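You operate a simulated robot arm through the tools that you are given. There is no shell and no other tool. Be economical: measure what you need, move in short steps, check, and stop when the job is done.

You run a simulated two-armed robot. Do the job below in one go: nothing can be reset, and whatever is moved stays where it is left.

TASK
Set the bar with the red lever to its yellow band, lock it, and set the yellow slide from it.
Fine: hold the bar while you pull; lay it along the fence, run the slide up till both ends touch, lock the red knob.

Only the result counts: the job must be done as asked and must still hold three seconds after the hand-in. Knocking over, shifting, dropping, spilling or breaking anything else fails it.

THE ROBOT
Two 6-joint arms with two-finger parallel grippers on one trunk, on a base that drives. Base frame: it is fixed to the floor where the robot stands at the start and does not move with it; the origin is under the middle of the robot, x ahead of it, y to its left, z up; the surface under the hand at the start is at about z = 840. Units: mm, degrees, N and s.
The left shoulder is at the start at [70, 166, 1432], the right one opposite. With the tool pointing down near the work surface each hand reaches from about 380 to 800 mm from the robot's upright axis, wherever it stands, measured 20 degrees to its own side. Places, roughly: fence [700, 0, 800]; red lever on the grey bar [500, 100, 900]; sliding end of the grey bar [500, 100, 900]; small blue flap [800, 300, 1000]; small red flap [800, 200, 1000]; small red knob [700, 300, 900]; yellow slide [700, 300, 900]. Payload 3.91 kg a hand.
Tool frame (each hand has its own): the origin (TCP) lies between the finger pads and is the grasp point; the fingertips stand 30 mm ahead of it; z points along the fingers, y is the line along which they close. Largest opening 110 mm; finger width 20, thickness 10; the body of the gripper, 48 by 112 mm, starts 55 mm behind the TCP.
Orientation is that of the tool frame in the base frame, as a unit quaternion [w, x, y, z]. With the fingers straight down and closing along the base's y, the tool's x points along the base's -x, its y along +y and its z along -z.

THE INTERFACE
- The arms move only by the tool move_arm. It takes "left_motion", "right_motion" or both (then of equal length, played together; a hand with none holds still); each is a list of rows, each a list of 2 entries, a list of its own where there are three numbers: the shift along the tool's x, y, z in units of 200 mm (1.0 is 200 mm), then the turn, a rotation vector about the tool's x, y, z in units of 45 degrees (1.0 is 45 degrees). In form: [[[tx, ty, tz], [ax, ay, az]], ...]. A call has 1 to 12 rows; each row is the pose to reach, as a shift and turn from the pose commanded when the call began, along the tool's axes at that moment. "left_claw" and "right_claw" are, for a hand that has rows, the closure in counts, from 0 (fully open) to 255 (shut), set as the call begins (left out, the last holds). A call with a number of a shift or a turn outside -1 to 1 is refused whole. A row lasts 0.2 s, in which the tool goes at most 50 mm and 8.6 degrees; a call with a longer step from one row to the next is refused whole, and so is a gripper value outside its range. A pose out of reach is approached as far as the arm can. The call stops where the force on the tool passes 40 N (or 10 N more than at its start, if that is more) or the arm is blocked; 0.2 s more then pass. Each finger travels about 108 mm/s and halts on what it meets, pressing with about 41 N; the grip force reading is that of the motor and also rises with nothing between the fingers. The clock runs only during rows and for 0.2 s after the last one: add rows that repeat a pose to give the fingers time. The reply holds the time, the measured pose of the TCP, the force on the tool along the base axes, the opening and the grip force, in the units named above and with some noise, with the torque about the TCP (base axes, N m) and any sound that the robot's microphone picked up.
- Cameras (640 x 400 px; columns grow to the right, rows downward): "scene" is now at [119.2, 10.6, 1628.6]; the picture's right is [0.15, -0.99, 0.00], its down [-0.83, -0.13, -0.54] and it looks along [0.53, 0.08, -0.84] (base axes); focal length 260 px, centre (320, 200). "left" rides on the left gripper at [77, -7, -114] in its tool frame; the picture's right is [0.09, 1.00, 0.00], its down [-0.80, 0.07, -0.59] and it looks along [-0.59, 0.05, 0.80] (tool axes); focal length 270 px, centre (320, 200). "right" rides on the right gripper at [77, 7, -114] in its tool frame; the picture's right is [-0.09, 1.00, 0.00], its down [-0.80, -0.07, -0.59] and it looks along [-0.59, -0.05, 0.80] (tool axes); focal length 270 px, centre (320, 200). There is no depth. A picture from a camera that has moved, and an enlarged one, comes with that camera's place and axes in the base frame and with its lens.
- snapshot(camera): a new picture of that camera. No time passes.
- move_column(by): slides the trunk up (or, below 0, down) by that many mm; the arms and the scene camera ride with it, the base frame stays. It gives what a move gives, with no picture.
- roll_base(legs): drives the robot by 1 to 6 legs, each [ahead, left, turn to the left] in mm, mm and degrees, along the robot's own axes; the way and the turn of a leg run together, so that a leg with both is an arc; at most 1500 mm and 180 degrees a leg. The arms and the cameras ride along, it lands a little off, and it stops where it bumps. It gives what a move gives.
- turn_head(pan, tilt): turns the head with the scene camera to pan (to the left, within 86 degrees either way) and tilt (down, from -29 to 69), counted from straight ahead of the robot. It gives what a move gives.
- inspect(camera, box): a new picture of the part [left, top, right, bottom] of that camera's present view, enlarged. No time passes.
- close_job(): hands the job in; it is judged then, once.

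Work in short steps. Places have to be worked out from the pictures, the camera data and where the tool is seen: move nearer, look again, correct. Check each grasp and each placing, and mend what went wrong. You have 120 turns and 88 pictures in all, those below and enlarged ones among them. Open the grippers and draw the arms clear of the work before you hand the job in, unless the task says otherwise; then end with one line.

The tools are called after ">>>" by a JSON object that holds its "op" and its "data". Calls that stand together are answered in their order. move_arm: Moves the arms, as the interface text tells. Its arguments: {"type":"object","properties":{"left_motion":{"type":"array","items":{"type":"array"}},"left_claw":{"type":"number"},"right_motion":{"type":"array","items":{"type":"array"}},"right_claw":{"type":"number"}},"required":[]} The other tools are called the same way: move_column (by) slides the trunk up or down; roll_base (legs) drives the base; turn_head (pan, tilt) turns the head that bears the scene camera; snapshot (camera) takes a picture; inspect (camera, box) takes an enlarged picture of a part of a camera's view; close_job () hands the job in.

At the start:

```text
time: 0.0
left_eef_pos: [494.7, 386.4, 1000.7]
left_tool_rot: [-0.001, 0.001, 1.0, 0.0]
left_force: [-0.1, -0.1, -0.4]
left_moment: [0.0, -0.01, -0.01]
left_finger_gap: 110.1
left_finger_force: 0.0
right_eef_pos: [555.6, -152.9, 1001.4]
right_tool_rot: [-0.001, 0.0, 1.0, 0.001]
right_force: [0.7, -0.6, -0.2]
right_moment: [0.01, 0.02, -0.02]
right_finger_gap: 110.0
right_finger_force: 0.0
trunk travel left (down, up): [-927.0, 13.0]
robot x, y, heading: [-0.3, 1.9, 0.2]
head pan, tilt: [8.7, 57.4]
```

scene: 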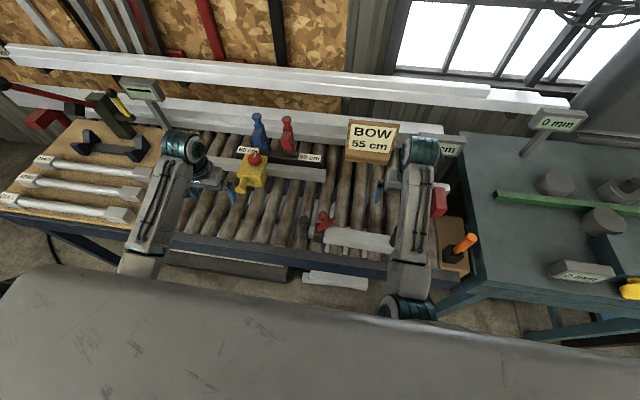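
right: 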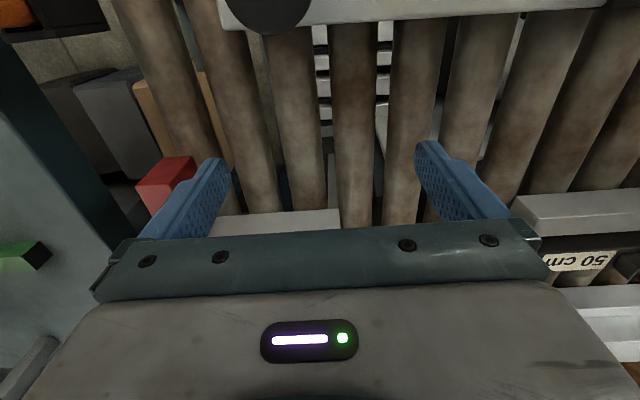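
left: 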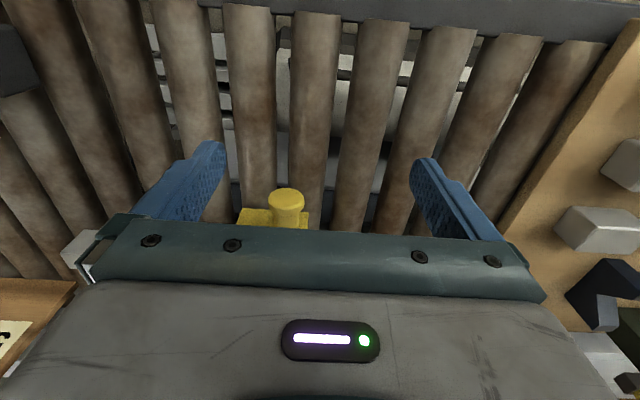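

The overview shows the roller table with the fence, slide, flaps and a grey bar with a red lever. I enlarge the work area for detail.

>>> {"op": "inspect", "data": {"camera": "scene", "box": [170, 100, 470, 290]}}

>>> {"op": "inspect", "data": {"camera": "scene", "box": [290, 180, 450, 280]}}

```text
2.11 times, centred on (320, 195) of scene
camera zoom: at [119.2, 10.6, 1628.6], right [0.15, -0.99, 0.0], down [-0.83, -0.13, -0.54], along [0.53, 0.08, -0.84], focal length 548 px, centre (320, 210)
```

zoom: 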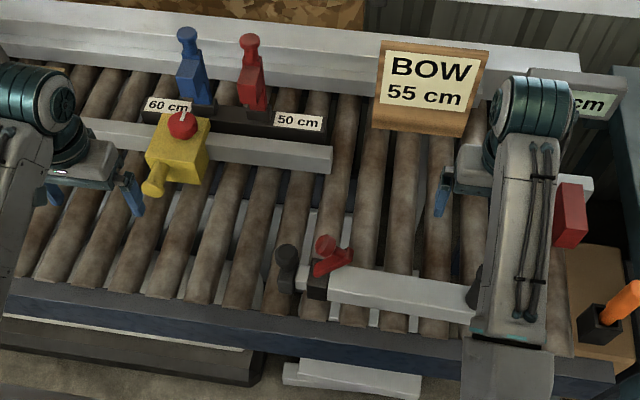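

```text
4.00 times, centred on (370, 230) of scene
camera zoom: at [119.2, 10.6, 1628.6], right [0.15, -0.99, 0.0], down [-0.83, -0.13, -0.54], along [0.53, 0.08, -0.84], focal length 1041 px, centre (120, 80)
```

zoom: 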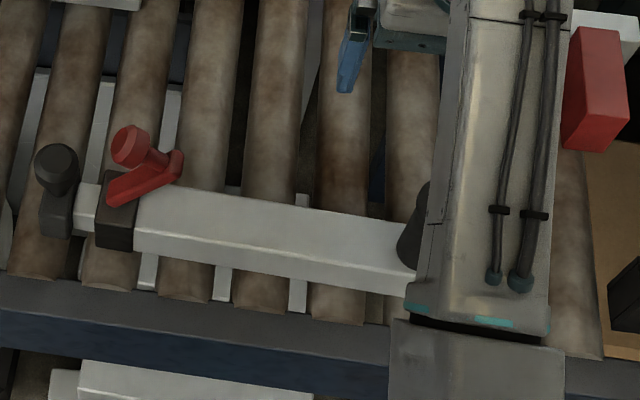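

The right arm hides the bar's other end and the fixed stop. I lift both hands and draw them outward, then look again.

>>> {"op": "move_arm", "data": {"right_motion": [[[0.1, 0, -0.2], [0, 0, 0]], [[0.2, -0.1, -0.4], [0, 0, 0]], [[0.3, -0.2, -0.6], [0, 0, 0]], [[0.4, -0.35, -0.75], [0, 0, 0]], [[0.5, -0.5, -0.85], [0, 0, 0]], [[0.55, -0.7, -0.9], [0, 0, 0]]], "left_motion": [[[0.1, 0, -0.2], [0, 0, 0]], [[0.2, 0.0, -0.4], [0, 0, 0]], [[0.2, 0, -0.6], [0, 0, 0]], [[0.2, 0, -0.75], [0, 0, 0]], [[0.2, 0, -0.85], [0, 0, 0]], [[0.2, 0, -0.9], [0, 0, 0]]]}}

>>> {"op": "snapshot", "data": {"camera": "scene"}}

>>> {"op": "snapshot", "data": {"camera": "right"}}

>>> {"op": "snapshot", "data": {"camera": "left"}}

```text
time: 1.4
left_eef_pos: [415.3, 420.1, 1159.9]
left_tool_rot: [0.002, 0.001, 1.0, 0.0]
left_force: [0.1, -0.8, -0.1]
left_moment: [0.03, 0.0, 0.03]
left_finger_gap: 109.9
left_finger_force: 0.0
left hand out of reach, approached as far as the arm can: row 1, 2, 3, 4, 5, 6
right_eef_pos: [508.5, -225.9, 986.6]
right_tool_rot: [0.01, 0.0, 1.0, 0.002]
right_force: [-0.3, -1.6, 0.4]
right_moment: [0.09, -0.01, 0.01]
right_finger_gap: 109.8
right_finger_force: 0.1
right hand out of reach, approached as far as the arm can: row 1, 2, 3, 4, 5, 6
trunk travel left (down, up): [-927.0, 13.0]
robot x, y, heading: [1.5, -1.8, 0.0]
head pan, tilt: [8.7, 57.4]
```

```text
82 pictures are left
camera scene: at [116.7, 2.6, 1628.9], right [0.15, -0.99, -0.01], down [-0.83, -0.12, -0.54], along [0.53, 0.09, -0.84], focal length 260 px, centre (320, 200)
```

scene: 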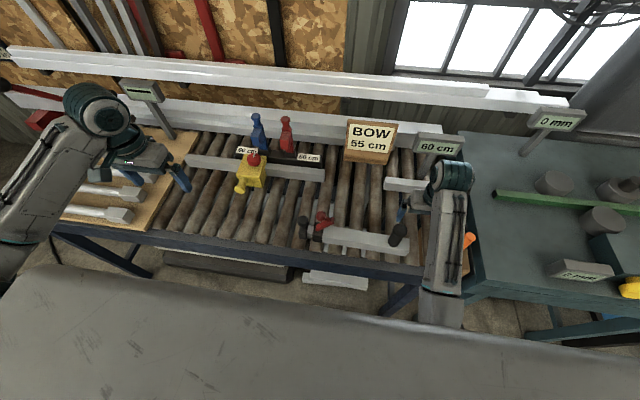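

```text
81 pictures are left
camera right: at [429.2, -219.9, 1096.9], right [0.09, 1.0, 0.01], down [0.79, -0.07, 0.61], along [0.61, -0.05, -0.79], focal length 270 px, centre (320, 200)
```

right: 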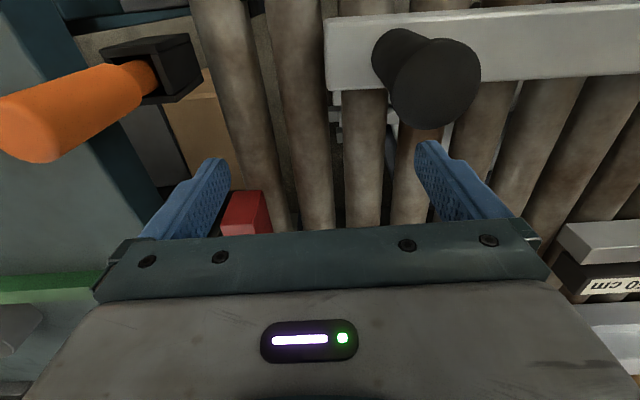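

```text
80 pictures are left
camera left: at [336.1, 412.8, 1272.8], right [-0.09, 1.0, 0.0], down [0.8, 0.07, 0.6], along [0.6, 0.05, -0.8], focal length 270 px, centre (320, 200)
```

left: 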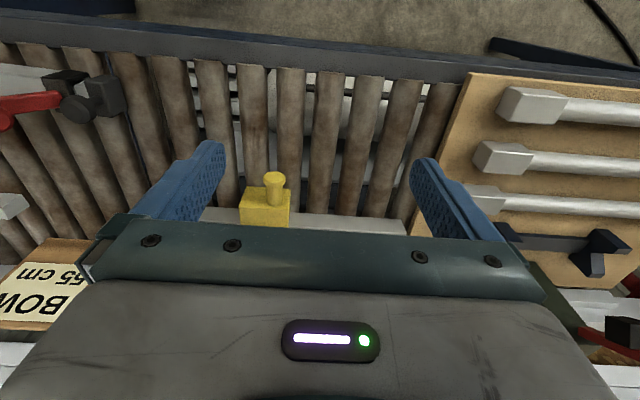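

The right part is now visible; I enlarge it.

>>> {"op": "inspect", "data": {"camera": "scene", "box": [280, 110, 480, 270]}}

>>> {"op": "inspect", "data": {"camera": "scene", "box": [180, 100, 340, 260]}}

```text
2.50 times, centred on (380, 190) of scene
camera zoom: at [116.7, 2.6, 1628.9], right [0.15, -0.99, -0.01], down [-0.83, -0.12, -0.54], along [0.53, 0.09, -0.84], focal length 651 px, centre (170, 225)
```

zoom: 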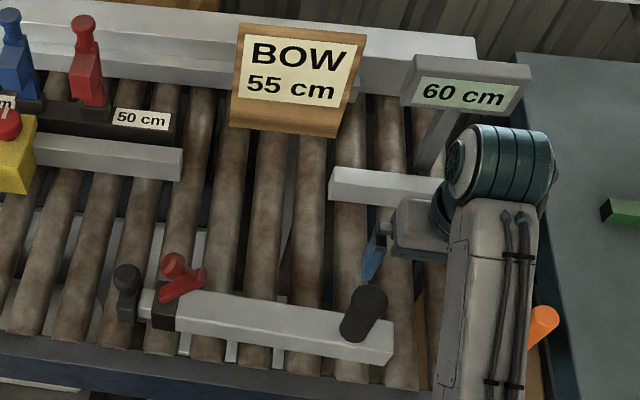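

```text
2.50 times, centred on (260, 180) of scene
camera zoom: at [116.7, 2.6, 1628.9], right [0.15, -0.99, -0.01], down [-0.83, -0.12, -0.54], along [0.53, 0.09, -0.84], focal length 651 px, centre (470, 250)
```

zoom: 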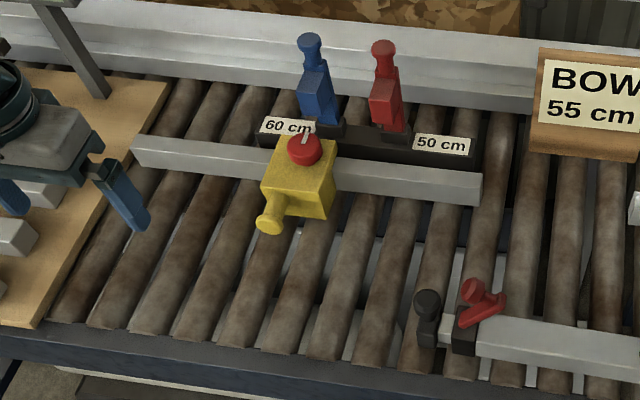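

The bar lies about x 450–480, y −217…+130, with the sliding knob at its left end and red lever next to it; the fence is at x≈700 and a red stop block at its right end near y≈−310. I bring the left hand above the lever for a close look.

>>> {"op": "move_arm", "data": {"left_motion": [[[-0.04, -0.2, 0.1], [0, 0, 0]], [[-0.08, -0.4, 0.2], [0, 0, 0]], [[-0.12, -0.6, 0.3], [0, 0, 0]], [[-0.15, -0.8, 0.4], [0, 0, 0]], [[-0.15, -1.0, 0.5], [0, 0, 0]]]}}

>>> {"op": "snapshot", "data": {"camera": "left"}}

```text
time: 2.6
left_eef_pos: [457.4, 221.9, 973.4]
left_tool_rot: [0.005, 0.0, 1.0, 0.004]
left_force: [-0.1, -1.0, 0.0]
left_moment: [0.05, -0.03, -0.01]
left_finger_gap: 109.9
left_finger_force: 0.0
left hand out of reach, approached as far as the arm can: row 1, 2, 3, 4, 5
right_eef_pos: [512.5, -225.0, 984.9]
right_tool_rot: [0.007, 0.0, 1.0, 0.001]
right_force: [-0.3, -1.3, 0.3]
right_moment: [0.03, 0.01, 0.01]
right_finger_gap: 110.3
right_finger_force: 0.0
trunk travel left (down, up): [-927.0, 13.0]
robot x, y, heading: [-3.6, 2.7, -0.1]
head pan, tilt: [8.7, 57.4]
```

```text
77 pictures are left
camera left: at [377.4, 213.2, 1087.3], right [-0.09, 1.0, 0.01], down [0.8, 0.07, 0.6], along [0.6, 0.06, -0.8], focal length 270 px, centre (320, 200)
```

left: 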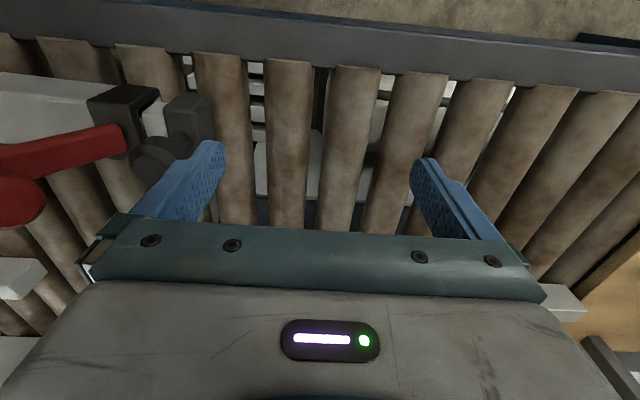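

Left hand is at (457,222,973); the lever is to its right. I shift 110 mm right to look straight at the lever and knob.

>>> {"op": "move_arm", "data": {"left_motion": [[[0, -0.2, 0], [0, 0, 0]], [[0, -0.4, 0], [0, 0, 0]], [[0, -0.6, 0], [0, 0, 0]]]}}

>>> {"op": "snapshot", "data": {"camera": "left"}}

```text
time: 3.4
left_eef_pos: [458.6, 189.8, 970.4]
left_tool_rot: [0.012, -0.005, 0.997, 0.074]
left_force: [-4.1, -4.3, 30.3]
left_moment: [-2.0, -0.09, -0.47]
left_finger_gap: 109.9
left_finger_force: 0.0
left hand out of reach, approached as far as the arm can: row 3
right_eef_pos: [507.6, -221.3, 988.0]
right_tool_rot: [0.011, 0.0, 1.0, 0.0]
right_force: [-0.2, 0.0, 0.0]
right_moment: [-0.02, -0.02, -0.01]
right_finger_gap: 110.1
right_finger_force: 0.1
trunk travel left (down, up): [-927.0, 13.0]
robot x, y, heading: [-2.5, 1.6, -0.0]
head pan, tilt: [8.7, 57.4]
stopped in row 3 (left hand): the force on the tool passed its limit at 54 N (the readings are from after the stop); the commanded pose is now the measured one
```

```text
76 pictures are left
camera left: at [378.3, 165.2, 1080.9], right [-0.1, 0.98, 0.14], down [0.79, -0.01, 0.62], along [0.61, 0.18, -0.77], focal length 270 px, centre (320, 200)
```

left: 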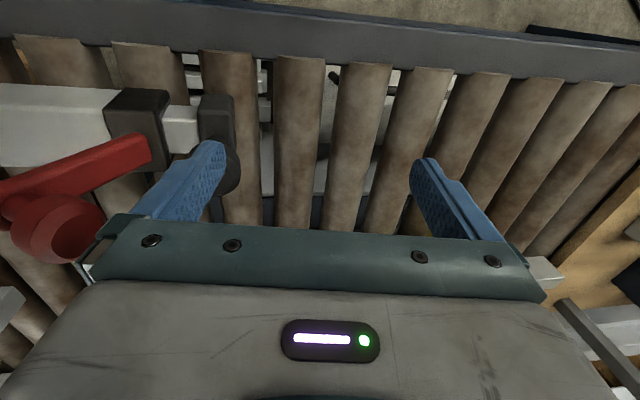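

The left finger ran into the tall knob on the sliding end (force up on the tool). I back up and away at once, and check what happened.

>>> {"op": "move_arm", "data": {"left_motion": [[[0, 0.05, -0.1], [0, 0, 0]], [[0, 0.15, -0.2], [0, 0, 0]], [[0, 0.15, -0.3], [-0.1, 0, 0]], [[0, 0.15, -0.3], [-0.19, 0, 0]]]}}

>>> {"op": "snapshot", "data": {"camera": "scene"}}

```text
time: 4.6
left_eef_pos: [453.0, 238.3, 1023.3]
left_tool_rot: [0.001, -0.008, 0.983, 0.185]
left_force: [-0.6, 0.3, 0.0]
left_moment: [0.0, 0.01, 0.02]
left_finger_gap: 110.0
left_finger_force: 0.1
left hand out of reach, approached as far as the arm can: row 2, 3
right_eef_pos: [511.1, -221.3, 987.6]
right_tool_rot: [0.008, 0.0, 1.0, 0.0]
right_force: [-1.0, 0.3, 0.4]
right_moment: [0.02, 0.01, 0.02]
right_finger_gap: 110.2
right_finger_force: 0.1
trunk travel left (down, up): [-927.0, 13.0]
robot x, y, heading: [-2.2, -1.6, 0.2]
head pan, tilt: [8.7, 57.4]
stopped in row 4 (left hand): the arm was blocked; the commanded pose is now the measured one
```

```text
75 pictures are left
camera scene: at [118.8, 11.1, 1628.6], right [0.15, -0.99, 0.0], down [-0.83, -0.13, -0.54], along [0.53, 0.08, -0.84], focal length 260 px, centre (320, 200)
```

scene: 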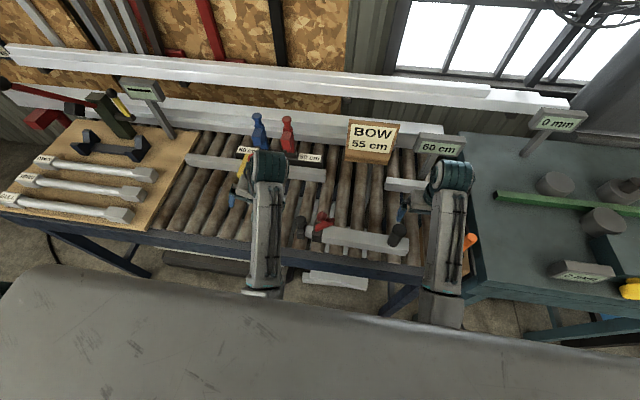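

The bar looks unshifted. The hands are at their inner reach limit and the left one is tilted 21° the wrong way; I lift/forward both hands and straighten the left.

>>> {"op": "move_arm", "data": {"left_motion": [[[-0.1, 0.05, -0.05], [0.15, 0, 0]], [[-0.2, 0.1, -0.1], [0.3, 0, 0]], [[-0.3, 0.1, -0.1], [0.474, 0, 0]], [[-0.3, 0.1, -0.1], [0.474, 0, 0]]], "right_motion": [[[-0.1, 0, -0.1], [0, 0, 0]], [[-0.2, 0, -0.2], [0, 0, 0]], [[-0.3, 0, -0.3], [0, 0, 0]], [[-0.4, 0, -0.3], [0, 0, 0]]]}}

```text
time: 5.6
left_eef_pos: [532.7, 251.9, 989.0]
left_tool_rot: [0.003, -0.007, 1.0, -0.003]
left_force: [0.1, -0.4, -0.3]
left_moment: [-0.01, 0.04, -0.01]
left_finger_gap: 110.0
left_finger_force: 0.1
left hand out of reach, approached as far as the arm can: row 1, 2, 3, 4
right_eef_pos: [601.8, -222.3, 1023.3]
right_tool_rot: [0.012, 0.0, 1.0, 0.0]
right_force: [0.1, 0.5, 0.4]
right_moment: [0.0, -0.01, -0.01]
right_finger_gap: 109.8
right_finger_force: 0.0
right hand out of reach, approached as far as the arm can: row 1, 2, 3, 4
trunk travel left (down, up): [-927.0, 13.0]
robot x, y, heading: [-0.2, 1.0, -0.2]
head pan, tilt: [8.7, 57.4]
```

Commands to unreachable poses are being projected; I bring the right command back to a sane pose, then will drive back ~120 mm so the bar sits mid-range.

>>> {"op": "move_arm", "data": {"right_motion": [[[-0.05, 0.1, 0.2], [0, 0, 0]], [[-0.1, 0.2, 0.4], [0, 0, 0]], [[-0.15, 0.3, 0.6], [0, 0, 0]], [[-0.17, 0.36, 0.8], [0, 0, 0]], [[-0.17, 0.36, 1.0], [0, 0, 0]]], "left_motion": [[[0, 0.05, 0], [0, 0, 0]], [[0, 0.1, 0.05], [0, 0, 0]], [[0, 0.15, 0.1], [0, 0, 0]], [[0, 0.2, 0.15], [0, 0, 0]], [[0, 0.2, 0.15], [0, 0, 0]]]}}

>>> {"op": "roll_base", "data": {"legs": [[-120, 0, 0]]}}

>>> {"op": "snapshot", "data": {"camera": "scene"}}

```text
time: 6.7
left_eef_pos: [528.2, 292.1, 960.5]
left_tool_rot: [0.003, -0.007, 1.0, -0.003]
left_force: [0.5, -0.9, -0.3]
left_moment: [-0.01, 0.0, 0.0]
left_finger_gap: 109.7
left_finger_force: 0.0
right_eef_pos: [635.3, -150.0, 870.5]
right_tool_rot: [0.008, 0.0, 1.0, -0.001]
right_force: [-0.9, 0.5, 0.0]
right_moment: [-0.03, -0.02, -0.01]
right_finger_gap: 110.1
right_finger_force: 0.0
trunk travel left (down, up): [-927.0, 13.0]
robot x, y, heading: [-2.0, 3.0, -0.2]
head pan, tilt: [8.7, 57.4]
stopped in row 5 (right hand): the force on the tool passed its limit at 106 N (the readings are from after the stop); the commanded pose is now the measured one
```

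```text
time: 7.9
left_eef_pos: [410.8, 292.5, 960.3]
left_tool_rot: [0.003, -0.009, 1.0, -0.003]
left_force: [-1.0, -0.8, 0.2]
left_moment: [0.0, -0.02, -0.02]
left_finger_gap: 109.9
left_finger_force: 0.1
right_eef_pos: [518.6, -148.7, 871.1]
right_tool_rot: [0.008, -0.001, 1.0, -0.001]
right_force: [6.6, -2.8, 19.0]
right_moment: [0.12, 1.25, 0.08]
right_finger_gap: 109.6
right_finger_force: 0.1
trunk travel left (down, up): [-927.0, 13.0]
robot x, y, heading: [-116.5, 0.6, -0.3]
head pan, tilt: [8.7, 57.4]
```

```text
74 pictures are left
camera scene: at [-5.0, 10.6, 1629.2], right [0.15, -0.99, 0.0], down [-0.83, -0.13, -0.54], along [0.54, 0.08, -0.84], focal length 260 px, centre (320, 200)
```

scene: 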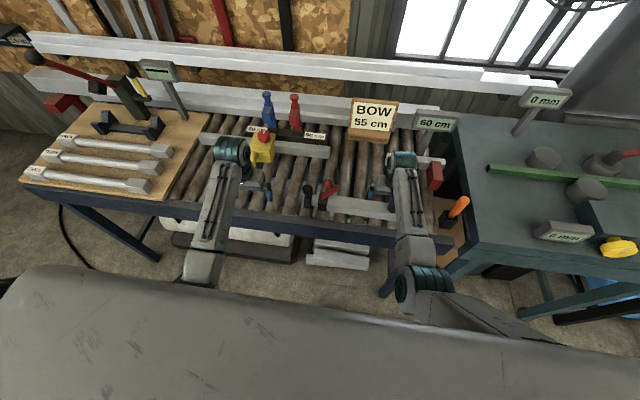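

The command had been reset to the projected pose, so the right hand went down to the rollers. I raise it straight up 80 mm and look.

>>> {"op": "move_arm", "data": {"right_motion": [[[-0.02, 0, -0.1], [0, 0, 0]], [[-0.05, 0, -0.3], [0, 0, 0]], [[-0.05, 0, -0.4], [0, 0, 0]]]}}

>>> {"op": "snapshot", "data": {"camera": "right"}}

>>> {"op": "inspect", "data": {"camera": "scene", "box": [290, 140, 480, 260]}}

>>> {"op": "snapshot", "data": {"camera": "left"}}

```text
time: 8.7
left_eef_pos: [412.5, 293.0, 959.4]
left_tool_rot: [0.003, -0.007, 1.0, -0.003]
left_force: [0.2, -0.4, 0.1]
left_moment: [-0.01, -0.02, 0.02]
left_finger_gap: 110.2
left_finger_force: 0.0
right_eef_pos: [529.2, -149.0, 947.8]
right_tool_rot: [0.007, 0.0, 1.0, -0.001]
right_force: [0.8, -0.3, 0.9]
right_moment: [-0.01, -0.03, 0.0]
right_finger_gap: 110.0
right_finger_force: 0.1
trunk travel left (down, up): [-927.0, 13.0]
robot x, y, heading: [-118.5, -2.7, -0.1]
head pan, tilt: [8.7, 57.4]
```

```text
73 pictures are left
camera right: at [449.1, -142.0, 1060.4], right [0.09, 1.0, 0.0], down [0.79, -0.07, 0.61], along [0.6, -0.05, -0.8], focal length 270 px, centre (320, 200)
```

right: 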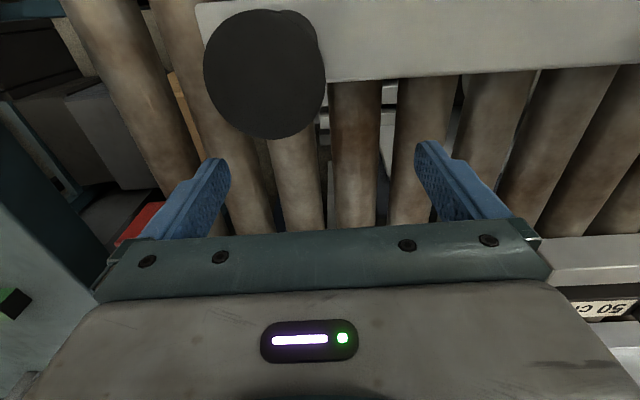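

```text
3.33 times, centred on (385, 200) of scene
camera zoom: at [-1.1, 10.4, 1628.6], right [0.15, -0.99, 0.0], down [-0.83, -0.13, -0.54], along [0.53, 0.08, -0.84], focal length 868 px, centre (103, 200)
```

zoom: 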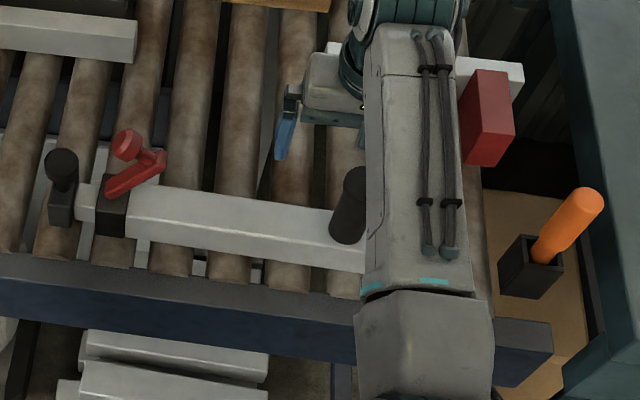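

```text
71 pictures are left
camera left: at [333.8, 284.0, 1073.0], right [-0.1, 0.99, -0.01], down [0.8, 0.09, 0.6], along [0.6, 0.06, -0.8], focal length 270 px, centre (320, 200)
```

left: 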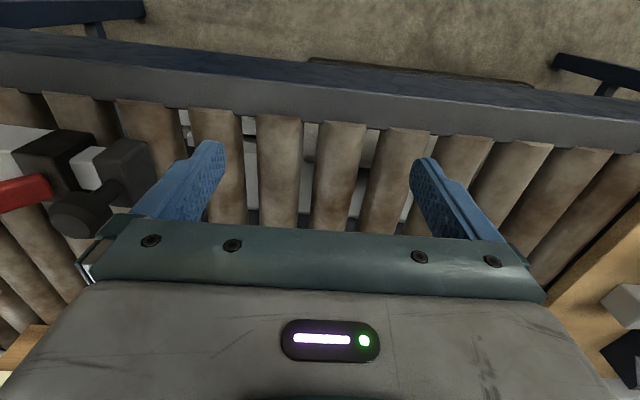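

The bar wasn't disturbed: top edges x≈449–495, right end y≈−207. I now raise the left hand and bring it over the lever at a safe height (~z 1040).

>>> {"op": "move_arm", "data": {"left_motion": [[[0, 0, -0.2], [0, 0, 0]], [[0, -0.15, -0.35], [0, 0, 0]], [[0, -0.35, -0.4], [0, 0, 0]], [[0, -0.55, -0.4], [0, 0, 0]], [[0, -0.75, -0.4], [0, 0, 0]], [[0, -0.9, -0.4], [0, 0, 0]]]}}

>>> {"op": "snapshot", "data": {"camera": "left"}}

```text
time: 10.3
left_eef_pos: [422.0, 175.5, 1011.0]
left_tool_rot: [0.006, -0.028, 0.998, 0.061]
left_force: [0.4, 0.3, 0.0]
left_moment: [-0.01, 0.01, -0.03]
left_finger_gap: 110.1
left_finger_force: 0.1
left hand out of reach, approached as far as the arm can: row 1, 2, 3, 4, 5, 6
right_eef_pos: [529.4, -148.1, 947.1]
right_tool_rot: [0.006, 0.0, 1.0, -0.001]
right_force: [-0.3, 0.3, -0.9]
right_moment: [-0.01, -0.02, -0.02]
right_finger_gap: 110.2
right_finger_force: 0.1
trunk travel left (down, up): [-927.0, 13.0]
robot x, y, heading: [-118.8, -0.3, 0.1]
head pan, tilt: [8.7, 57.4]
stopped in row 6 (left hand): the arm was blocked; the commanded pose is now the measured one
```

```text
70 pictures are left
camera left: at [344.0, 149.9, 1121.3], right [-0.14, 0.98, 0.12], down [0.79, 0.04, 0.61], along [0.6, 0.18, -0.78], focal length 270 px, centre (320, 200)
```

left: 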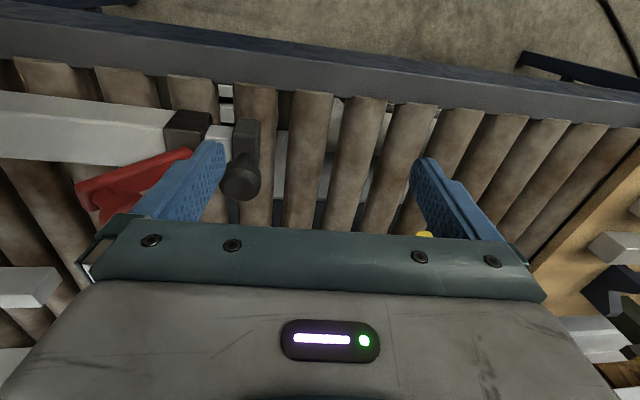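

The left hand is still near its inner limit, so I'll back the base 80 mm more. First I lift the right hand (clear of the bar's handle) and straighten the left.

>>> {"op": "move_arm", "data": {"right_motion": [[[-0.1, 0, -0.15], [0, 0, 0]], [[-0.2, 0, -0.3], [0, 0, 0]], [[-0.2, 0, -0.35], [0, 0, 0]]], "left_motion": [[[-0.1, 0.1, 0], [0.06, 0, 0.03]], [[-0.2, 0.2, 0], [0.12, 0, 0.06]], [[-0.2, 0.3, 0], [0.155, 0, 0.07]]]}}

```text
time: 11.1
left_eef_pos: [461.1, 236.7, 1012.4]
left_tool_rot: [0.009, 0.002, 1.0, -0.003]
left_force: [-0.2, 0.5, 1.1]
left_moment: [0.02, -0.02, 0.0]
left_finger_gap: 110.1
left_finger_force: 0.1
left hand out of reach, approached as far as the arm can: row 1, 2, 3
right_eef_pos: [568.8, -147.3, 1019.5]
right_tool_rot: [0.008, 0.0, 1.0, -0.001]
right_force: [-0.6, -0.5, -0.2]
right_moment: [0.03, -0.01, -0.01]
right_finger_gap: 109.8
right_finger_force: 0.0
trunk travel left (down, up): [-927.0, 13.0]
robot x, y, heading: [-119.7, -1.0, -0.1]
head pan, tilt: [8.7, 57.4]
```

Both hands are level and high. Drive back 80 mm.

>>> {"op": "roll_base", "data": {"legs": [[-80, 0, 0]]}}

```text
time: 12.2
left_eef_pos: [388.5, 236.6, 1007.6]
left_tool_rot: [0.006, 0.001, 1.0, -0.001]
left_force: [-0.1, 0.3, 0.1]
left_moment: [0.02, 0.02, 0.02]
left_finger_gap: 110.1
left_finger_force: 0.0
right_eef_pos: [494.7, -147.0, 1013.6]
right_tool_rot: [0.003, -0.001, 1.0, -0.001]
right_force: [0.5, 0.7, -1.6]
right_moment: [0.01, 0.06, 0.03]
right_finger_gap: 110.0
right_finger_force: 0.0
trunk travel left (down, up): [-927.0, 13.0]
robot x, y, heading: [-197.5, -1.7, -0.2]
head pan, tilt: [8.7, 57.4]
```

Now the left hand goes forward and right to view the lever from above.

>>> {"op": "move_arm", "data": {"left_motion": [[[-0.15, -0.1, 0], [0, 0, 0]], [[-0.3, -0.2, 0], [0, 0, 0]], [[-0.4, -0.35, 0], [0, 0, 0]], [[-0.4, -0.5, 0], [0, 0, 0]], [[-0.4, -0.6, 0], [0, 0, 0]]]}}

>>> {"op": "snapshot", "data": {"camera": "left"}}

>>> {"op": "snapshot", "data": {"camera": "scene"}}

```text
time: 13.4
left_eef_pos: [465.3, 114.7, 1014.0]
left_tool_rot: [0.008, 0.002, 1.0, -0.003]
left_force: [0.4, 0.5, -0.3]
left_moment: [-0.01, -0.01, 0.0]
left_finger_gap: 110.3
left_finger_force: 0.2
right_eef_pos: [491.5, -149.0, 1018.2]
right_tool_rot: [0.005, -0.001, 1.0, -0.001]
right_force: [0.7, -1.0, 0.7]
right_moment: [0.0, -0.01, -0.01]
right_finger_gap: 110.0
right_finger_force: 0.0
trunk travel left (down, up): [-927.0, 13.0]
robot x, y, heading: [-196.0, 0.2, 0.1]
head pan, tilt: [8.7, 57.4]
```

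```text
69 pictures are left
camera left: at [384.4, 107.6, 1126.0], right [-0.09, 1.0, 0.0], down [0.79, 0.07, 0.61], along [0.6, 0.05, -0.8], focal length 270 px, centre (320, 200)
```

left: 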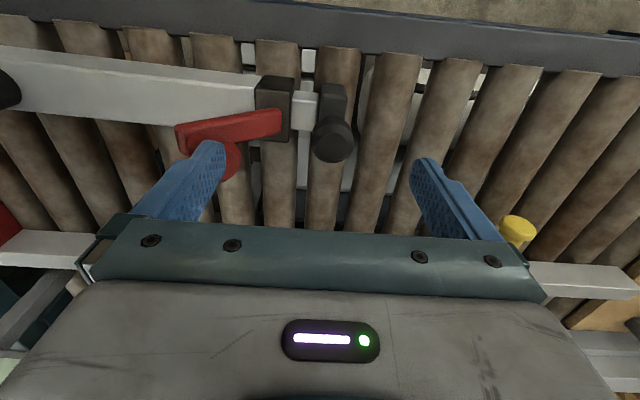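

```text
68 pictures are left
camera scene: at [-77.5, 9.7, 1628.4], right [0.15, -0.99, 0.0], down [-0.83, -0.13, -0.54], along [0.53, 0.08, -0.84], focal length 260 px, centre (320, 200)
```

scene: 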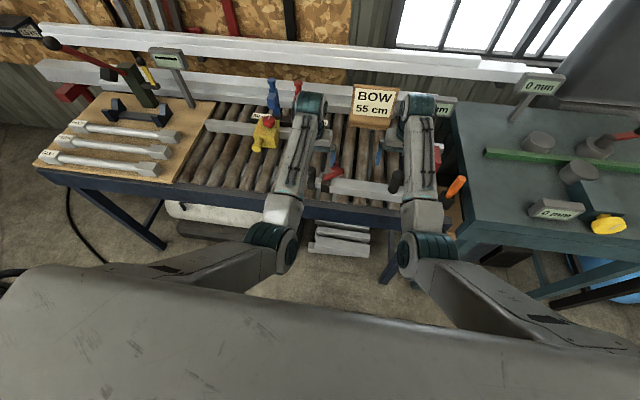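

Good view. I enlarge the lever part.

>>> {"op": "inspect", "data": {"camera": "left", "box": [140, 40, 400, 200]}}

```text
2.46 times, centred on (270, 120) of left
camera zoom: at [384.4, 107.6, 1126.0], right [-0.09, 1.0, 0.0], down [0.79, 0.07, 0.61], along [0.6, 0.05, -0.8], focal length 665 px, centre (443, 397)
```

zoom: 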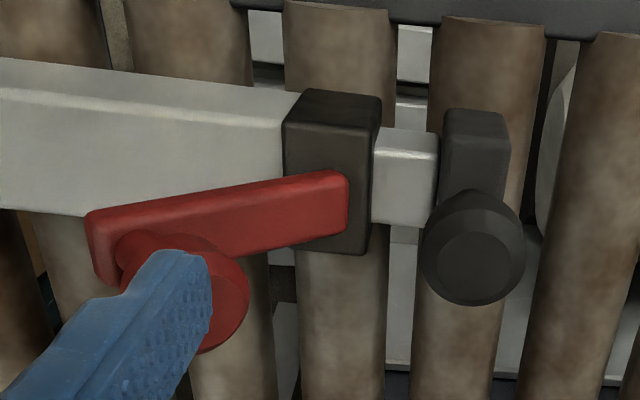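

The lever arm seems to be raised in the bar's vertical plane with a knob on it. I enlarge the scene view for a second angle.

>>> {"op": "inspect", "data": {"camera": "scene", "box": [290, 140, 420, 220]}}

>>> {"op": "inspect", "data": {"camera": "right", "box": [320, 0, 640, 200]}}

```text
4.92 times, centred on (355, 180) of scene
camera zoom: at [-77.5, 9.7, 1628.4], right [0.15, -0.99, 0.0], down [-0.83, -0.13, -0.54], along [0.53, 0.08, -0.84], focal length 1282 px, centre (148, 298)
```

zoom: 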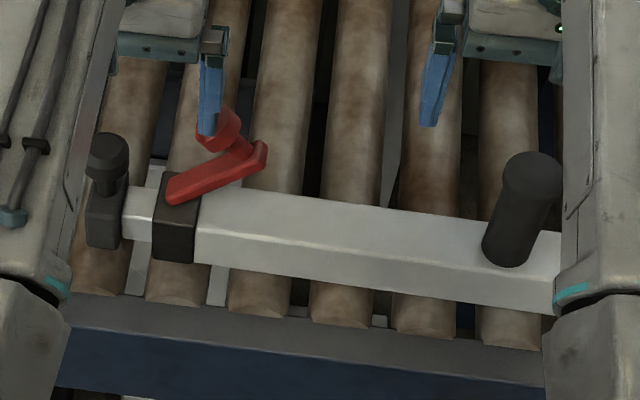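

```text
2.00 times, centred on (480, 100) of right
camera zoom: at [411.9, -141.5, 1128.2], right [0.09, 1.0, 0.0], down [0.79, -0.07, 0.6], along [0.6, -0.05, -0.8], focal length 541 px, centre (0, 400)
```

zoom: 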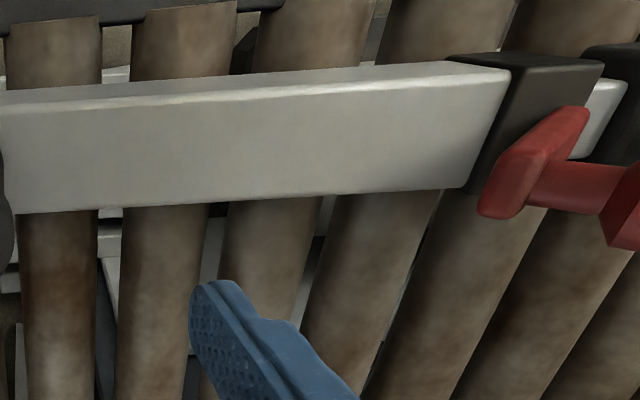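

Triangulation: lever lies in the bar's y‑z plane (x≈477), pivot y≈78, tip raised ~30° toward −y, knob head ≈(477,50,970); sliding handle head ≈(483,126,920). Bar body will be held by the right hand at y≈−70, so I yaw the right hand −90° while moving over it.

>>> {"op": "move_arm", "data": {"right_motion": [[[0.02, 0.07, 0], [0, 0, -0.17]], [[0.04, 0.14, 0], [0, 0, -0.34]], [[0.06, 0.21, 0], [0, 0, -0.51]], [[0.08, 0.28, 0], [0, 0, -0.68]], [[0.1, 0.34, 0], [0, 0, -0.84]], [[0.1, 0.395, 0], [0, 0, -1.0]]]}}

>>> {"op": "move_arm", "data": {"right_motion": [[[0, 0, 0], [0, 0, -0.17]], [[0, 0, 0], [0, 0, -0.34]], [[0, 0, 0], [0, 0, -0.51]], [[0, 0, 0], [0, 0, -0.68]], [[0, 0, 0], [0, 0, -0.84]], [[0, 0, 0], [0, 0, -1.0]]]}}

>>> {"op": "snapshot", "data": {"camera": "right"}}

```text
time: 14.8
left_eef_pos: [464.4, 115.7, 1014.1]
left_tool_rot: [0.007, 0.001, 1.0, -0.002]
left_force: [0.0, -0.4, 0.8]
left_moment: [-0.02, 0.01, -0.01]
left_finger_gap: 110.1
left_finger_force: 0.0
right_eef_pos: [470.8, -67.6, 1017.0]
right_tool_rot: [0.005, -0.385, 0.923, -0.004]
right_force: [-0.2, -0.1, -0.2]
right_moment: [-0.04, 0.04, -0.01]
right_finger_gap: 110.0
right_finger_force: 0.0
trunk travel left (down, up): [-927.0, 13.0]
robot x, y, heading: [-195.2, -1.2, 0.1]
head pan, tilt: [8.7, 57.4]
```

```text
time: 16.2
left_eef_pos: [463.1, 114.3, 1014.1]
left_tool_rot: [0.007, 0.001, 1.0, -0.002]
left_force: [-0.7, 0.8, 0.5]
left_moment: [0.01, -0.02, 0.0]
left_finger_gap: 110.0
left_finger_force: 0.1
right_eef_pos: [469.4, -69.0, 1017.4]
right_tool_rot: [-0.004, 0.708, -0.706, 0.005]
right_force: [0.5, 0.8, -0.2]
right_moment: [0.0, 0.0, 0.01]
right_finger_gap: 110.1
right_finger_force: 0.1
trunk travel left (down, up): [-927.0, 13.0]
robot x, y, heading: [-196.0, -3.0, 0.1]
head pan, tilt: [8.7, 57.4]
```

```text
64 pictures are left
camera right: at [460.7, -145.3, 1129.8], right [-1.0, 0.08, -0.01], down [0.06, 0.8, 0.59], along [0.06, 0.59, -0.8], focal length 270 px, centre (320, 200)
```

right: 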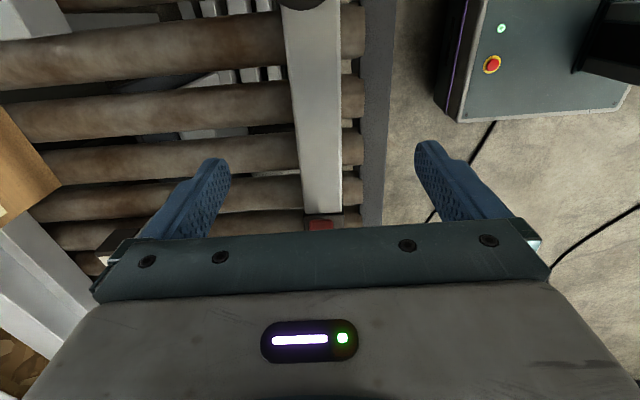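

The bar runs parallel to y at x≈455–497 (centre 476). I narrow the right gripper to ~75 mm and descend over the body at y≈−69.

>>> {"op": "move_arm", "data": {"right_motion": [[[0, -0.03, 0.1], [0, 0, 0]], [[0, -0.03, 0.25], [0, 0, 0]], [[0, -0.03, 0.4], [0, 0, 0]], [[0, -0.03, 0.55], [0, 0, 0]], [[0, -0.03, 0.65], [0, 0, 0]]], "right_claw": 81}}

>>> {"op": "snapshot", "data": {"camera": "right"}}

>>> {"op": "snapshot", "data": {"camera": "left"}}

```text
time: 17.4
left_eef_pos: [463.8, 115.4, 1014.3]
left_tool_rot: [0.008, 0.002, 1.0, -0.002]
left_force: [0.6, -0.1, -1.1]
left_moment: [0.0, 0.0, -0.02]
left_finger_gap: 110.0
left_finger_force: 0.1
right_eef_pos: [477.4, -69.3, 886.1]
right_tool_rot: [-0.004, 0.708, -0.706, 0.004]
right_force: [0.3, -1.3, -0.3]
right_moment: [0.02, -0.03, -0.02]
right_finger_gap: 75.1
right_finger_force: 0.1
trunk travel left (down, up): [-927.0, 13.0]
robot x, y, heading: [-195.0, -1.8, -0.2]
head pan, tilt: [8.7, 57.4]
```

```text
63 pictures are left
camera right: at [468.2, -145.7, 999.1], right [-1.0, 0.09, -0.01], down [0.06, 0.8, 0.59], along [0.06, 0.59, -0.8], focal length 270 px, centre (320, 200)
```

right: 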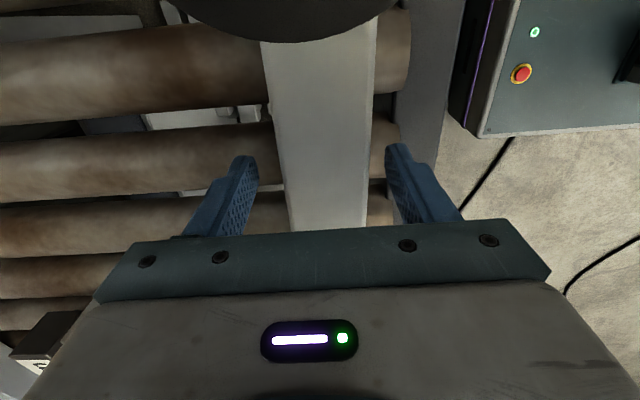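

```text
62 pictures are left
camera left: at [383.7, 108.4, 1126.3], right [-0.09, 1.0, 0.0], down [0.79, 0.07, 0.61], along [0.6, 0.05, -0.79], focal length 270 px, centre (320, 200)
```

left: 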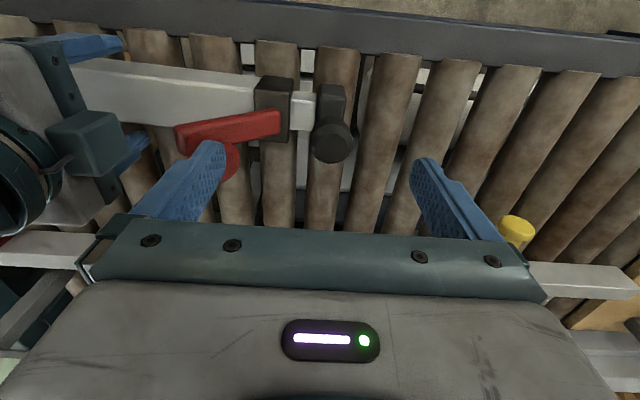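

The fingers straddle the bar. Lower 9 mm more and close.

>>> {"op": "move_arm", "data": {"right_motion": [[[0, 0, 0.045], [0, 0, 0]]]}}

>>> {"op": "move_arm", "data": {"right_motion": [[[0, 0, 0], [0, 0, 0]], [[0, 0, 0], [0, 0, 0]], [[0, 0, 0], [0, 0, 0]]], "right_claw": 255}}

```text
time: 17.8
left_eef_pos: [464.6, 115.1, 1013.2]
left_tool_rot: [0.007, 0.002, 1.0, -0.002]
left_force: [0.3, 0.5, 0.1]
left_moment: [0.0, -0.03, 0.0]
left_finger_gap: 109.9
left_finger_force: 0.1
right_eef_pos: [477.0, -67.4, 879.1]
right_tool_rot: [-0.004, 0.707, -0.707, 0.005]
right_force: [-0.4, -1.1, -0.2]
right_moment: [0.01, -0.01, -0.02]
right_finger_gap: 75.1
right_finger_force: 0.1
trunk travel left (down, up): [-927.0, 13.0]
robot x, y, heading: [-197.0, 1.7, 0.2]
head pan, tilt: [8.7, 57.4]
```

```text
time: 18.6
left_eef_pos: [463.1, 114.9, 1013.4]
left_tool_rot: [0.007, 0.002, 1.0, -0.002]
left_force: [0.4, 0.4, -0.6]
left_moment: [0.03, 0.01, 0.0]
left_finger_gap: 110.1
left_finger_force: 0.0
right_eef_pos: [478.0, -68.2, 879.1]
right_tool_rot: [-0.004, 0.708, -0.707, 0.005]
right_force: [0.0, 0.5, 0.2]
right_moment: [0.12, 0.15, -0.23]
right_finger_gap: 44.9
right_finger_force: 41.0
trunk travel left (down, up): [-927.0, 13.0]
robot x, y, heading: [-200.8, 2.8, -0.1]
head pan, tilt: [8.7, 57.4]
```

The bar body (45 mm) is held firmly. Next I move the left hand clear to y≈185, yawing it −90° so its fingers close along x, ready to grip the slider handle.

>>> {"op": "move_arm", "data": {"left_motion": [[[0, 0.2, 0], [0, 0, 0]], [[-0.02, 0.35, 0], [0, 0, -0.17]], [[-0.04, 0.35, 0], [0, 0, -0.34]], [[-0.06, 0.35, 0], [0, 0, -0.51]], [[-0.07, 0.35, 0], [0, 0, -0.68]], [[-0.07, 0.35, 0], [0, 0, -0.84]], [[-0.07, 0.35, 0], [0, 0, -1.0]]], "left_claw": 116}}

>>> {"op": "move_arm", "data": {"left_motion": [[[0, 0, 0], [0, 0, -0.17]], [[0, 0, 0], [0, 0, -0.34]], [[0, 0, 0], [0, 0, -0.51]], [[0, 0, 0], [0, 0, -0.68]], [[0, 0, 0], [0, 0, -0.84]], [[0, 0, 0], [0, 0, -1.0]]]}}

>>> {"op": "snapshot", "data": {"camera": "left"}}

```text
time: 20.2
left_eef_pos: [478.4, 186.2, 1013.1]
left_tool_rot: [0.006, -0.383, 0.924, -0.005]
left_force: [0.2, -0.4, -0.9]
left_moment: [0.01, 0.01, 0.01]
left_finger_gap: 60.1
left_finger_force: 0.1
right_eef_pos: [477.3, -67.9, 878.4]
right_tool_rot: [-0.004, 0.708, -0.706, 0.005]
right_force: [-0.6, -0.3, -0.1]
right_moment: [-0.39, 0.13, -0.17]
right_finger_gap: 45.0
right_finger_force: 41.1
trunk travel left (down, up): [-927.0, 13.0]
robot x, y, heading: [-198.5, -1.2, -0.2]
head pan, tilt: [8.7, 57.4]
```

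```text
time: 21.6
left_eef_pos: [477.3, 184.8, 1012.3]
left_tool_rot: [0.005, -0.707, 0.708, -0.006]
left_force: [-0.5, -0.4, -0.3]
left_moment: [-0.01, 0.02, 0.01]
left_finger_gap: 60.0
left_finger_force: 0.2
right_eef_pos: [477.6, -68.7, 877.6]
right_tool_rot: [-0.004, 0.708, -0.706, 0.005]
right_force: [0.6, 0.2, 0.2]
right_moment: [-0.08, 0.18, -0.25]
right_finger_gap: 45.0
right_finger_force: 41.3
trunk travel left (down, up): [-927.0, 13.0]
robot x, y, heading: [-200.3, 4.4, -0.1]
head pan, tilt: [8.7, 57.4]
```

```text
61 pictures are left
camera left: at [480.5, 108.1, 1126.4], right [-1.0, -0.09, -0.02], down [-0.08, 0.8, 0.59], along [-0.04, 0.59, -0.81], focal length 270 px, centre (320, 200)
```

left: 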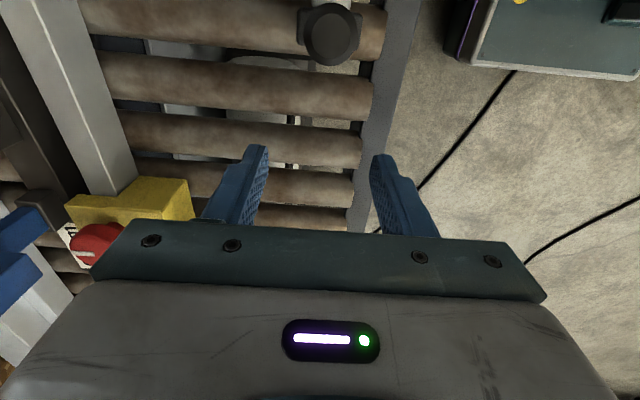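

Handle head confirmed at (476,124,~928). I move over it and descend to grip it at z≈915.

>>> {"op": "move_arm", "data": {"left_motion": [[[0.15, 0, 0], [0, 0, 0]], [[0.305, 0, 0], [0, 0, 0]], [[0.305, 0, 0.2], [0, 0, 0]], [[0.305, 0, 0.4], [0, 0, 0]], [[0.305, 0, 0.485], [0, 0, 0]]]}}

>>> {"op": "snapshot", "data": {"camera": "left"}}

```text
time: 22.8
left_eef_pos: [478.7, 123.8, 916.1]
left_tool_rot: [0.005, -0.707, 0.708, -0.007]
left_force: [-0.2, 0.4, -0.4]
left_moment: [0.0, 0.02, -0.01]
left_finger_gap: 59.7
left_finger_force: 0.0
right_eef_pos: [478.4, -68.5, 879.0]
right_tool_rot: [-0.004, 0.708, -0.707, 0.005]
right_force: [-0.2, -0.1, -0.6]
right_moment: [0.07, 0.19, 0.01]
right_finger_gap: 44.9
right_finger_force: 41.2
trunk travel left (down, up): [-927.0, 13.0]
robot x, y, heading: [-195.9, 0.9, 0.1]
head pan, tilt: [8.7, 57.4]
```

```text
60 pictures are left
camera left: at [482.3, 46.5, 1029.8], right [-1.0, -0.09, -0.02], down [-0.08, 0.8, 0.59], along [-0.04, 0.59, -0.81], focal length 270 px, centre (320, 200)
```

left: 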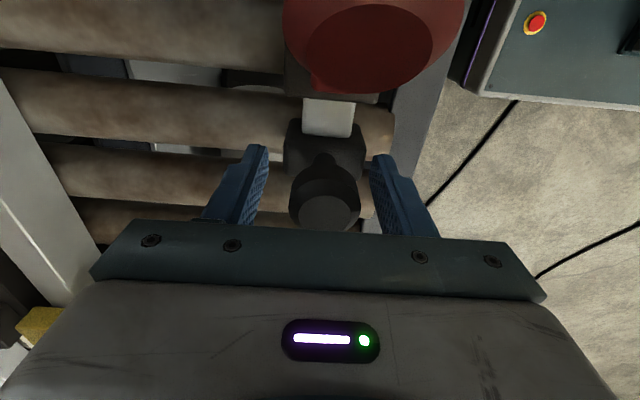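

Handle is between the fingers. Close on it.

>>> {"op": "move_arm", "data": {"left_motion": [[[0, 0, 0.02], [0, 0, 0]], [[0, 0, 0.02], [0, 0, 0]], [[0, 0, 0.02], [0, 0, 0]], [[0, 0, 0.02], [0, 0, 0]]], "left_claw": 255}}

```text
time: 23.8
left_eef_pos: [478.9, 122.5, 914.4]
left_tool_rot: [0.006, -0.705, 0.709, -0.008]
left_force: [-6.4, 2.3, 27.8]
left_moment: [-0.44, 0.4, -1.0]
left_finger_gap: 49.4
left_finger_force: 40.3
right_eef_pos: [475.3, -69.6, 879.4]
right_tool_rot: [-0.004, 0.708, -0.707, 0.006]
right_force: [12.2, -1.4, -3.1]
right_moment: [-1.12, 0.14, -1.24]
right_finger_gap: 44.8
right_finger_force: 41.0
trunk travel left (down, up): [-927.0, 13.0]
robot x, y, heading: [-193.3, -0.4, -0.1]
head pan, tilt: [8.7, 57.4]
```

Gap stopped at 49 mm with upward force: the fingertips catch the slider's base block edge. I reopen, lower 20 mm, and grip the block squarely.

>>> {"op": "move_arm", "data": {"left_motion": [[[0, 0, 0], [0, 0, 0]], [[0, 0, 0], [0, 0, 0]]], "left_claw": 105}}

>>> {"op": "move_arm", "data": {"left_motion": [[[0, 0, 0.05], [0, 0, 0]], [[0, 0, 0.1], [0, 0, 0]]]}}

>>> {"op": "move_arm", "data": {"left_motion": [[[0, 0, 0], [0, 0, 0]], [[0, 0, 0], [0, 0, 0]]], "left_claw": 255}}

```text
time: 24.4
left_eef_pos: [478.5, 123.8, 911.1]
left_tool_rot: [0.004, -0.707, 0.708, -0.007]
left_force: [0.3, -0.2, -0.5]
left_moment: [0.01, 0.02, 0.03]
left_finger_gap: 64.8
left_finger_force: 0.0
right_eef_pos: [476.6, -66.9, 878.0]
right_tool_rot: [-0.005, 0.708, -0.706, 0.005]
right_force: [-1.1, 3.6, 0.5]
right_moment: [1.06, 0.23, 0.15]
right_finger_gap: 44.5
right_finger_force: 40.7
trunk travel left (down, up): [-927.0, 13.0]
robot x, y, heading: [-199.7, 2.1, -0.0]
head pan, tilt: [8.7, 57.4]
```

```text
time: 25.0
left_eef_pos: [478.9, 123.7, 891.4]
left_tool_rot: [0.004, -0.706, 0.708, -0.008]
left_force: [-1.2, -0.3, -0.9]
left_moment: [0.0, -0.03, -0.01]
left_finger_gap: 64.5
left_finger_force: 0.1
right_eef_pos: [476.1, -67.4, 878.2]
right_tool_rot: [-0.004, 0.708, -0.707, 0.004]
right_force: [-0.7, 2.2, -0.1]
right_moment: [1.1, 0.25, 0.16]
right_finger_gap: 44.8
right_finger_force: 40.6
trunk travel left (down, up): [-927.0, 13.0]
robot x, y, heading: [-198.0, -2.2, 0.2]
head pan, tilt: [8.7, 57.4]
```

```text
time: 25.6
left_eef_pos: [479.0, 123.4, 891.6]
left_tool_rot: [0.004, -0.706, 0.708, -0.007]
left_force: [-11.3, -1.7, 3.9]
left_moment: [-0.2, 0.41, -0.52]
left_finger_gap: 49.6
left_finger_force: 41.2
right_eef_pos: [477.2, -69.0, 877.5]
right_tool_rot: [0.004, -0.707, 0.707, -0.006]
right_force: [8.5, 2.4, 0.0]
right_moment: [0.2, -0.06, -1.31]
right_finger_gap: 44.9
right_finger_force: 40.8
trunk travel left (down, up): [-927.0, 13.0]
robot x, y, heading: [-199.4, -4.3, -0.1]
head pan, tilt: [8.7, 57.4]
```

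Block gripped (49.6 mm). Test-pull 20 mm to the left to see whether the slider is free.

>>> {"op": "move_arm", "data": {"left_motion": [[[-0.03, 0, 0], [0, 0, 0]], [[-0.06, 0, 0], [0, 0, 0]], [[-0.1, 0, 0], [0, 0, 0]]]}}

```text
time: 26.4
left_eef_pos: [480.1, 143.5, 891.1]
left_tool_rot: [0.003, -0.706, 0.708, -0.006]
left_force: [-9.3, -7.5, 0.1]
left_moment: [-0.34, 0.49, -0.68]
left_finger_gap: 49.4
left_finger_force: 41.1
right_eef_pos: [477.9, -68.7, 878.9]
right_tool_rot: [-0.005, 0.708, -0.706, 0.005]
right_force: [9.1, 4.1, 0.0]
right_moment: [0.96, -0.22, -1.15]
right_finger_gap: 45.2
right_finger_force: 40.9
trunk travel left (down, up): [-927.0, 13.0]
robot x, y, heading: [-198.6, 0.5, -0.1]
head pan, tilt: [8.7, 57.4]
```

It moved 20 mm with only ~7 N, so the lever is open. I check with the left camera.

>>> {"op": "snapshot", "data": {"camera": "left"}}

```text
59 pictures are left
camera left: at [482.6, 66.8, 1005.5], right [-1.0, -0.08, -0.01], down [-0.08, 0.8, 0.59], along [-0.04, 0.59, -0.81], focal length 270 px, centre (320, 200)
```

left: 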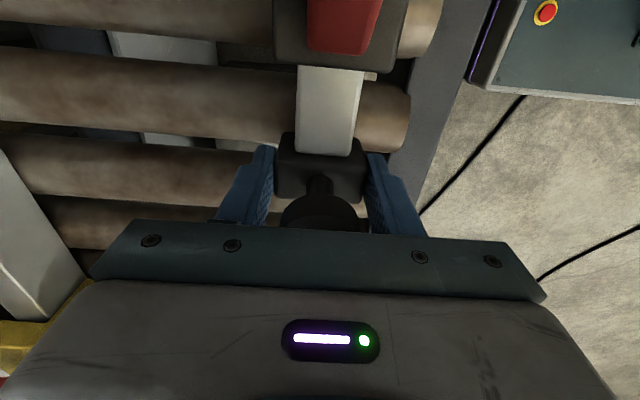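

The inner bar is emerging; no band yet. Pull another 90 mm and look.

>>> {"op": "move_arm", "data": {"left_motion": [[[-0.1, 0, 0], [0, 0, 0]], [[-0.2, 0, 0], [0, 0, 0]], [[-0.3, 0, 0], [0, 0, 0]], [[-0.4, 0, 0], [0, 0, 0]], [[-0.45, 0, 0], [0, 0, 0]]]}}

>>> {"op": "snapshot", "data": {"camera": "left"}}

```text
time: 27.6
left_eef_pos: [478.4, 232.9, 891.6]
left_tool_rot: [0.005, -0.707, 0.708, -0.008]
left_force: [1.6, -6.5, 0.8]
left_moment: [0.39, 0.1, 0.38]
left_finger_gap: 49.7
left_finger_force: 41.7
right_eef_pos: [476.7, -68.0, 878.5]
right_tool_rot: [-0.003, 0.708, -0.707, 0.005]
right_force: [1.5, 7.1, 5.7]
right_moment: [0.96, -0.04, -0.25]
right_finger_gap: 44.6
right_finger_force: 41.0
trunk travel left (down, up): [-927.0, 13.0]
robot x, y, heading: [-195.2, -2.2, 0.1]
head pan, tilt: [8.7, 57.4]
```

```text
58 pictures are left
camera left: at [482.4, 156.4, 1005.6], right [-1.0, -0.09, -0.02], down [-0.08, 0.8, 0.59], along [-0.04, 0.59, -0.81], focal length 270 px, centre (320, 200)
```

left: 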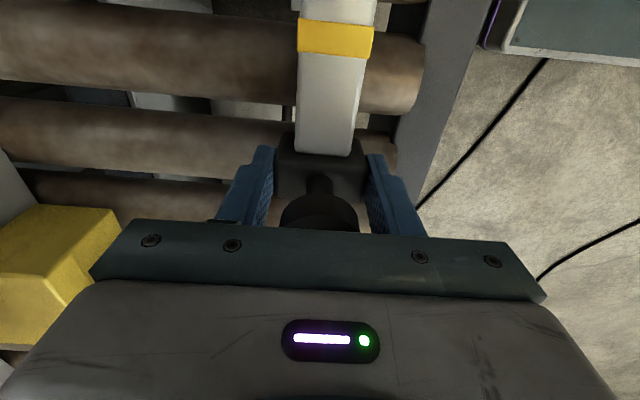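

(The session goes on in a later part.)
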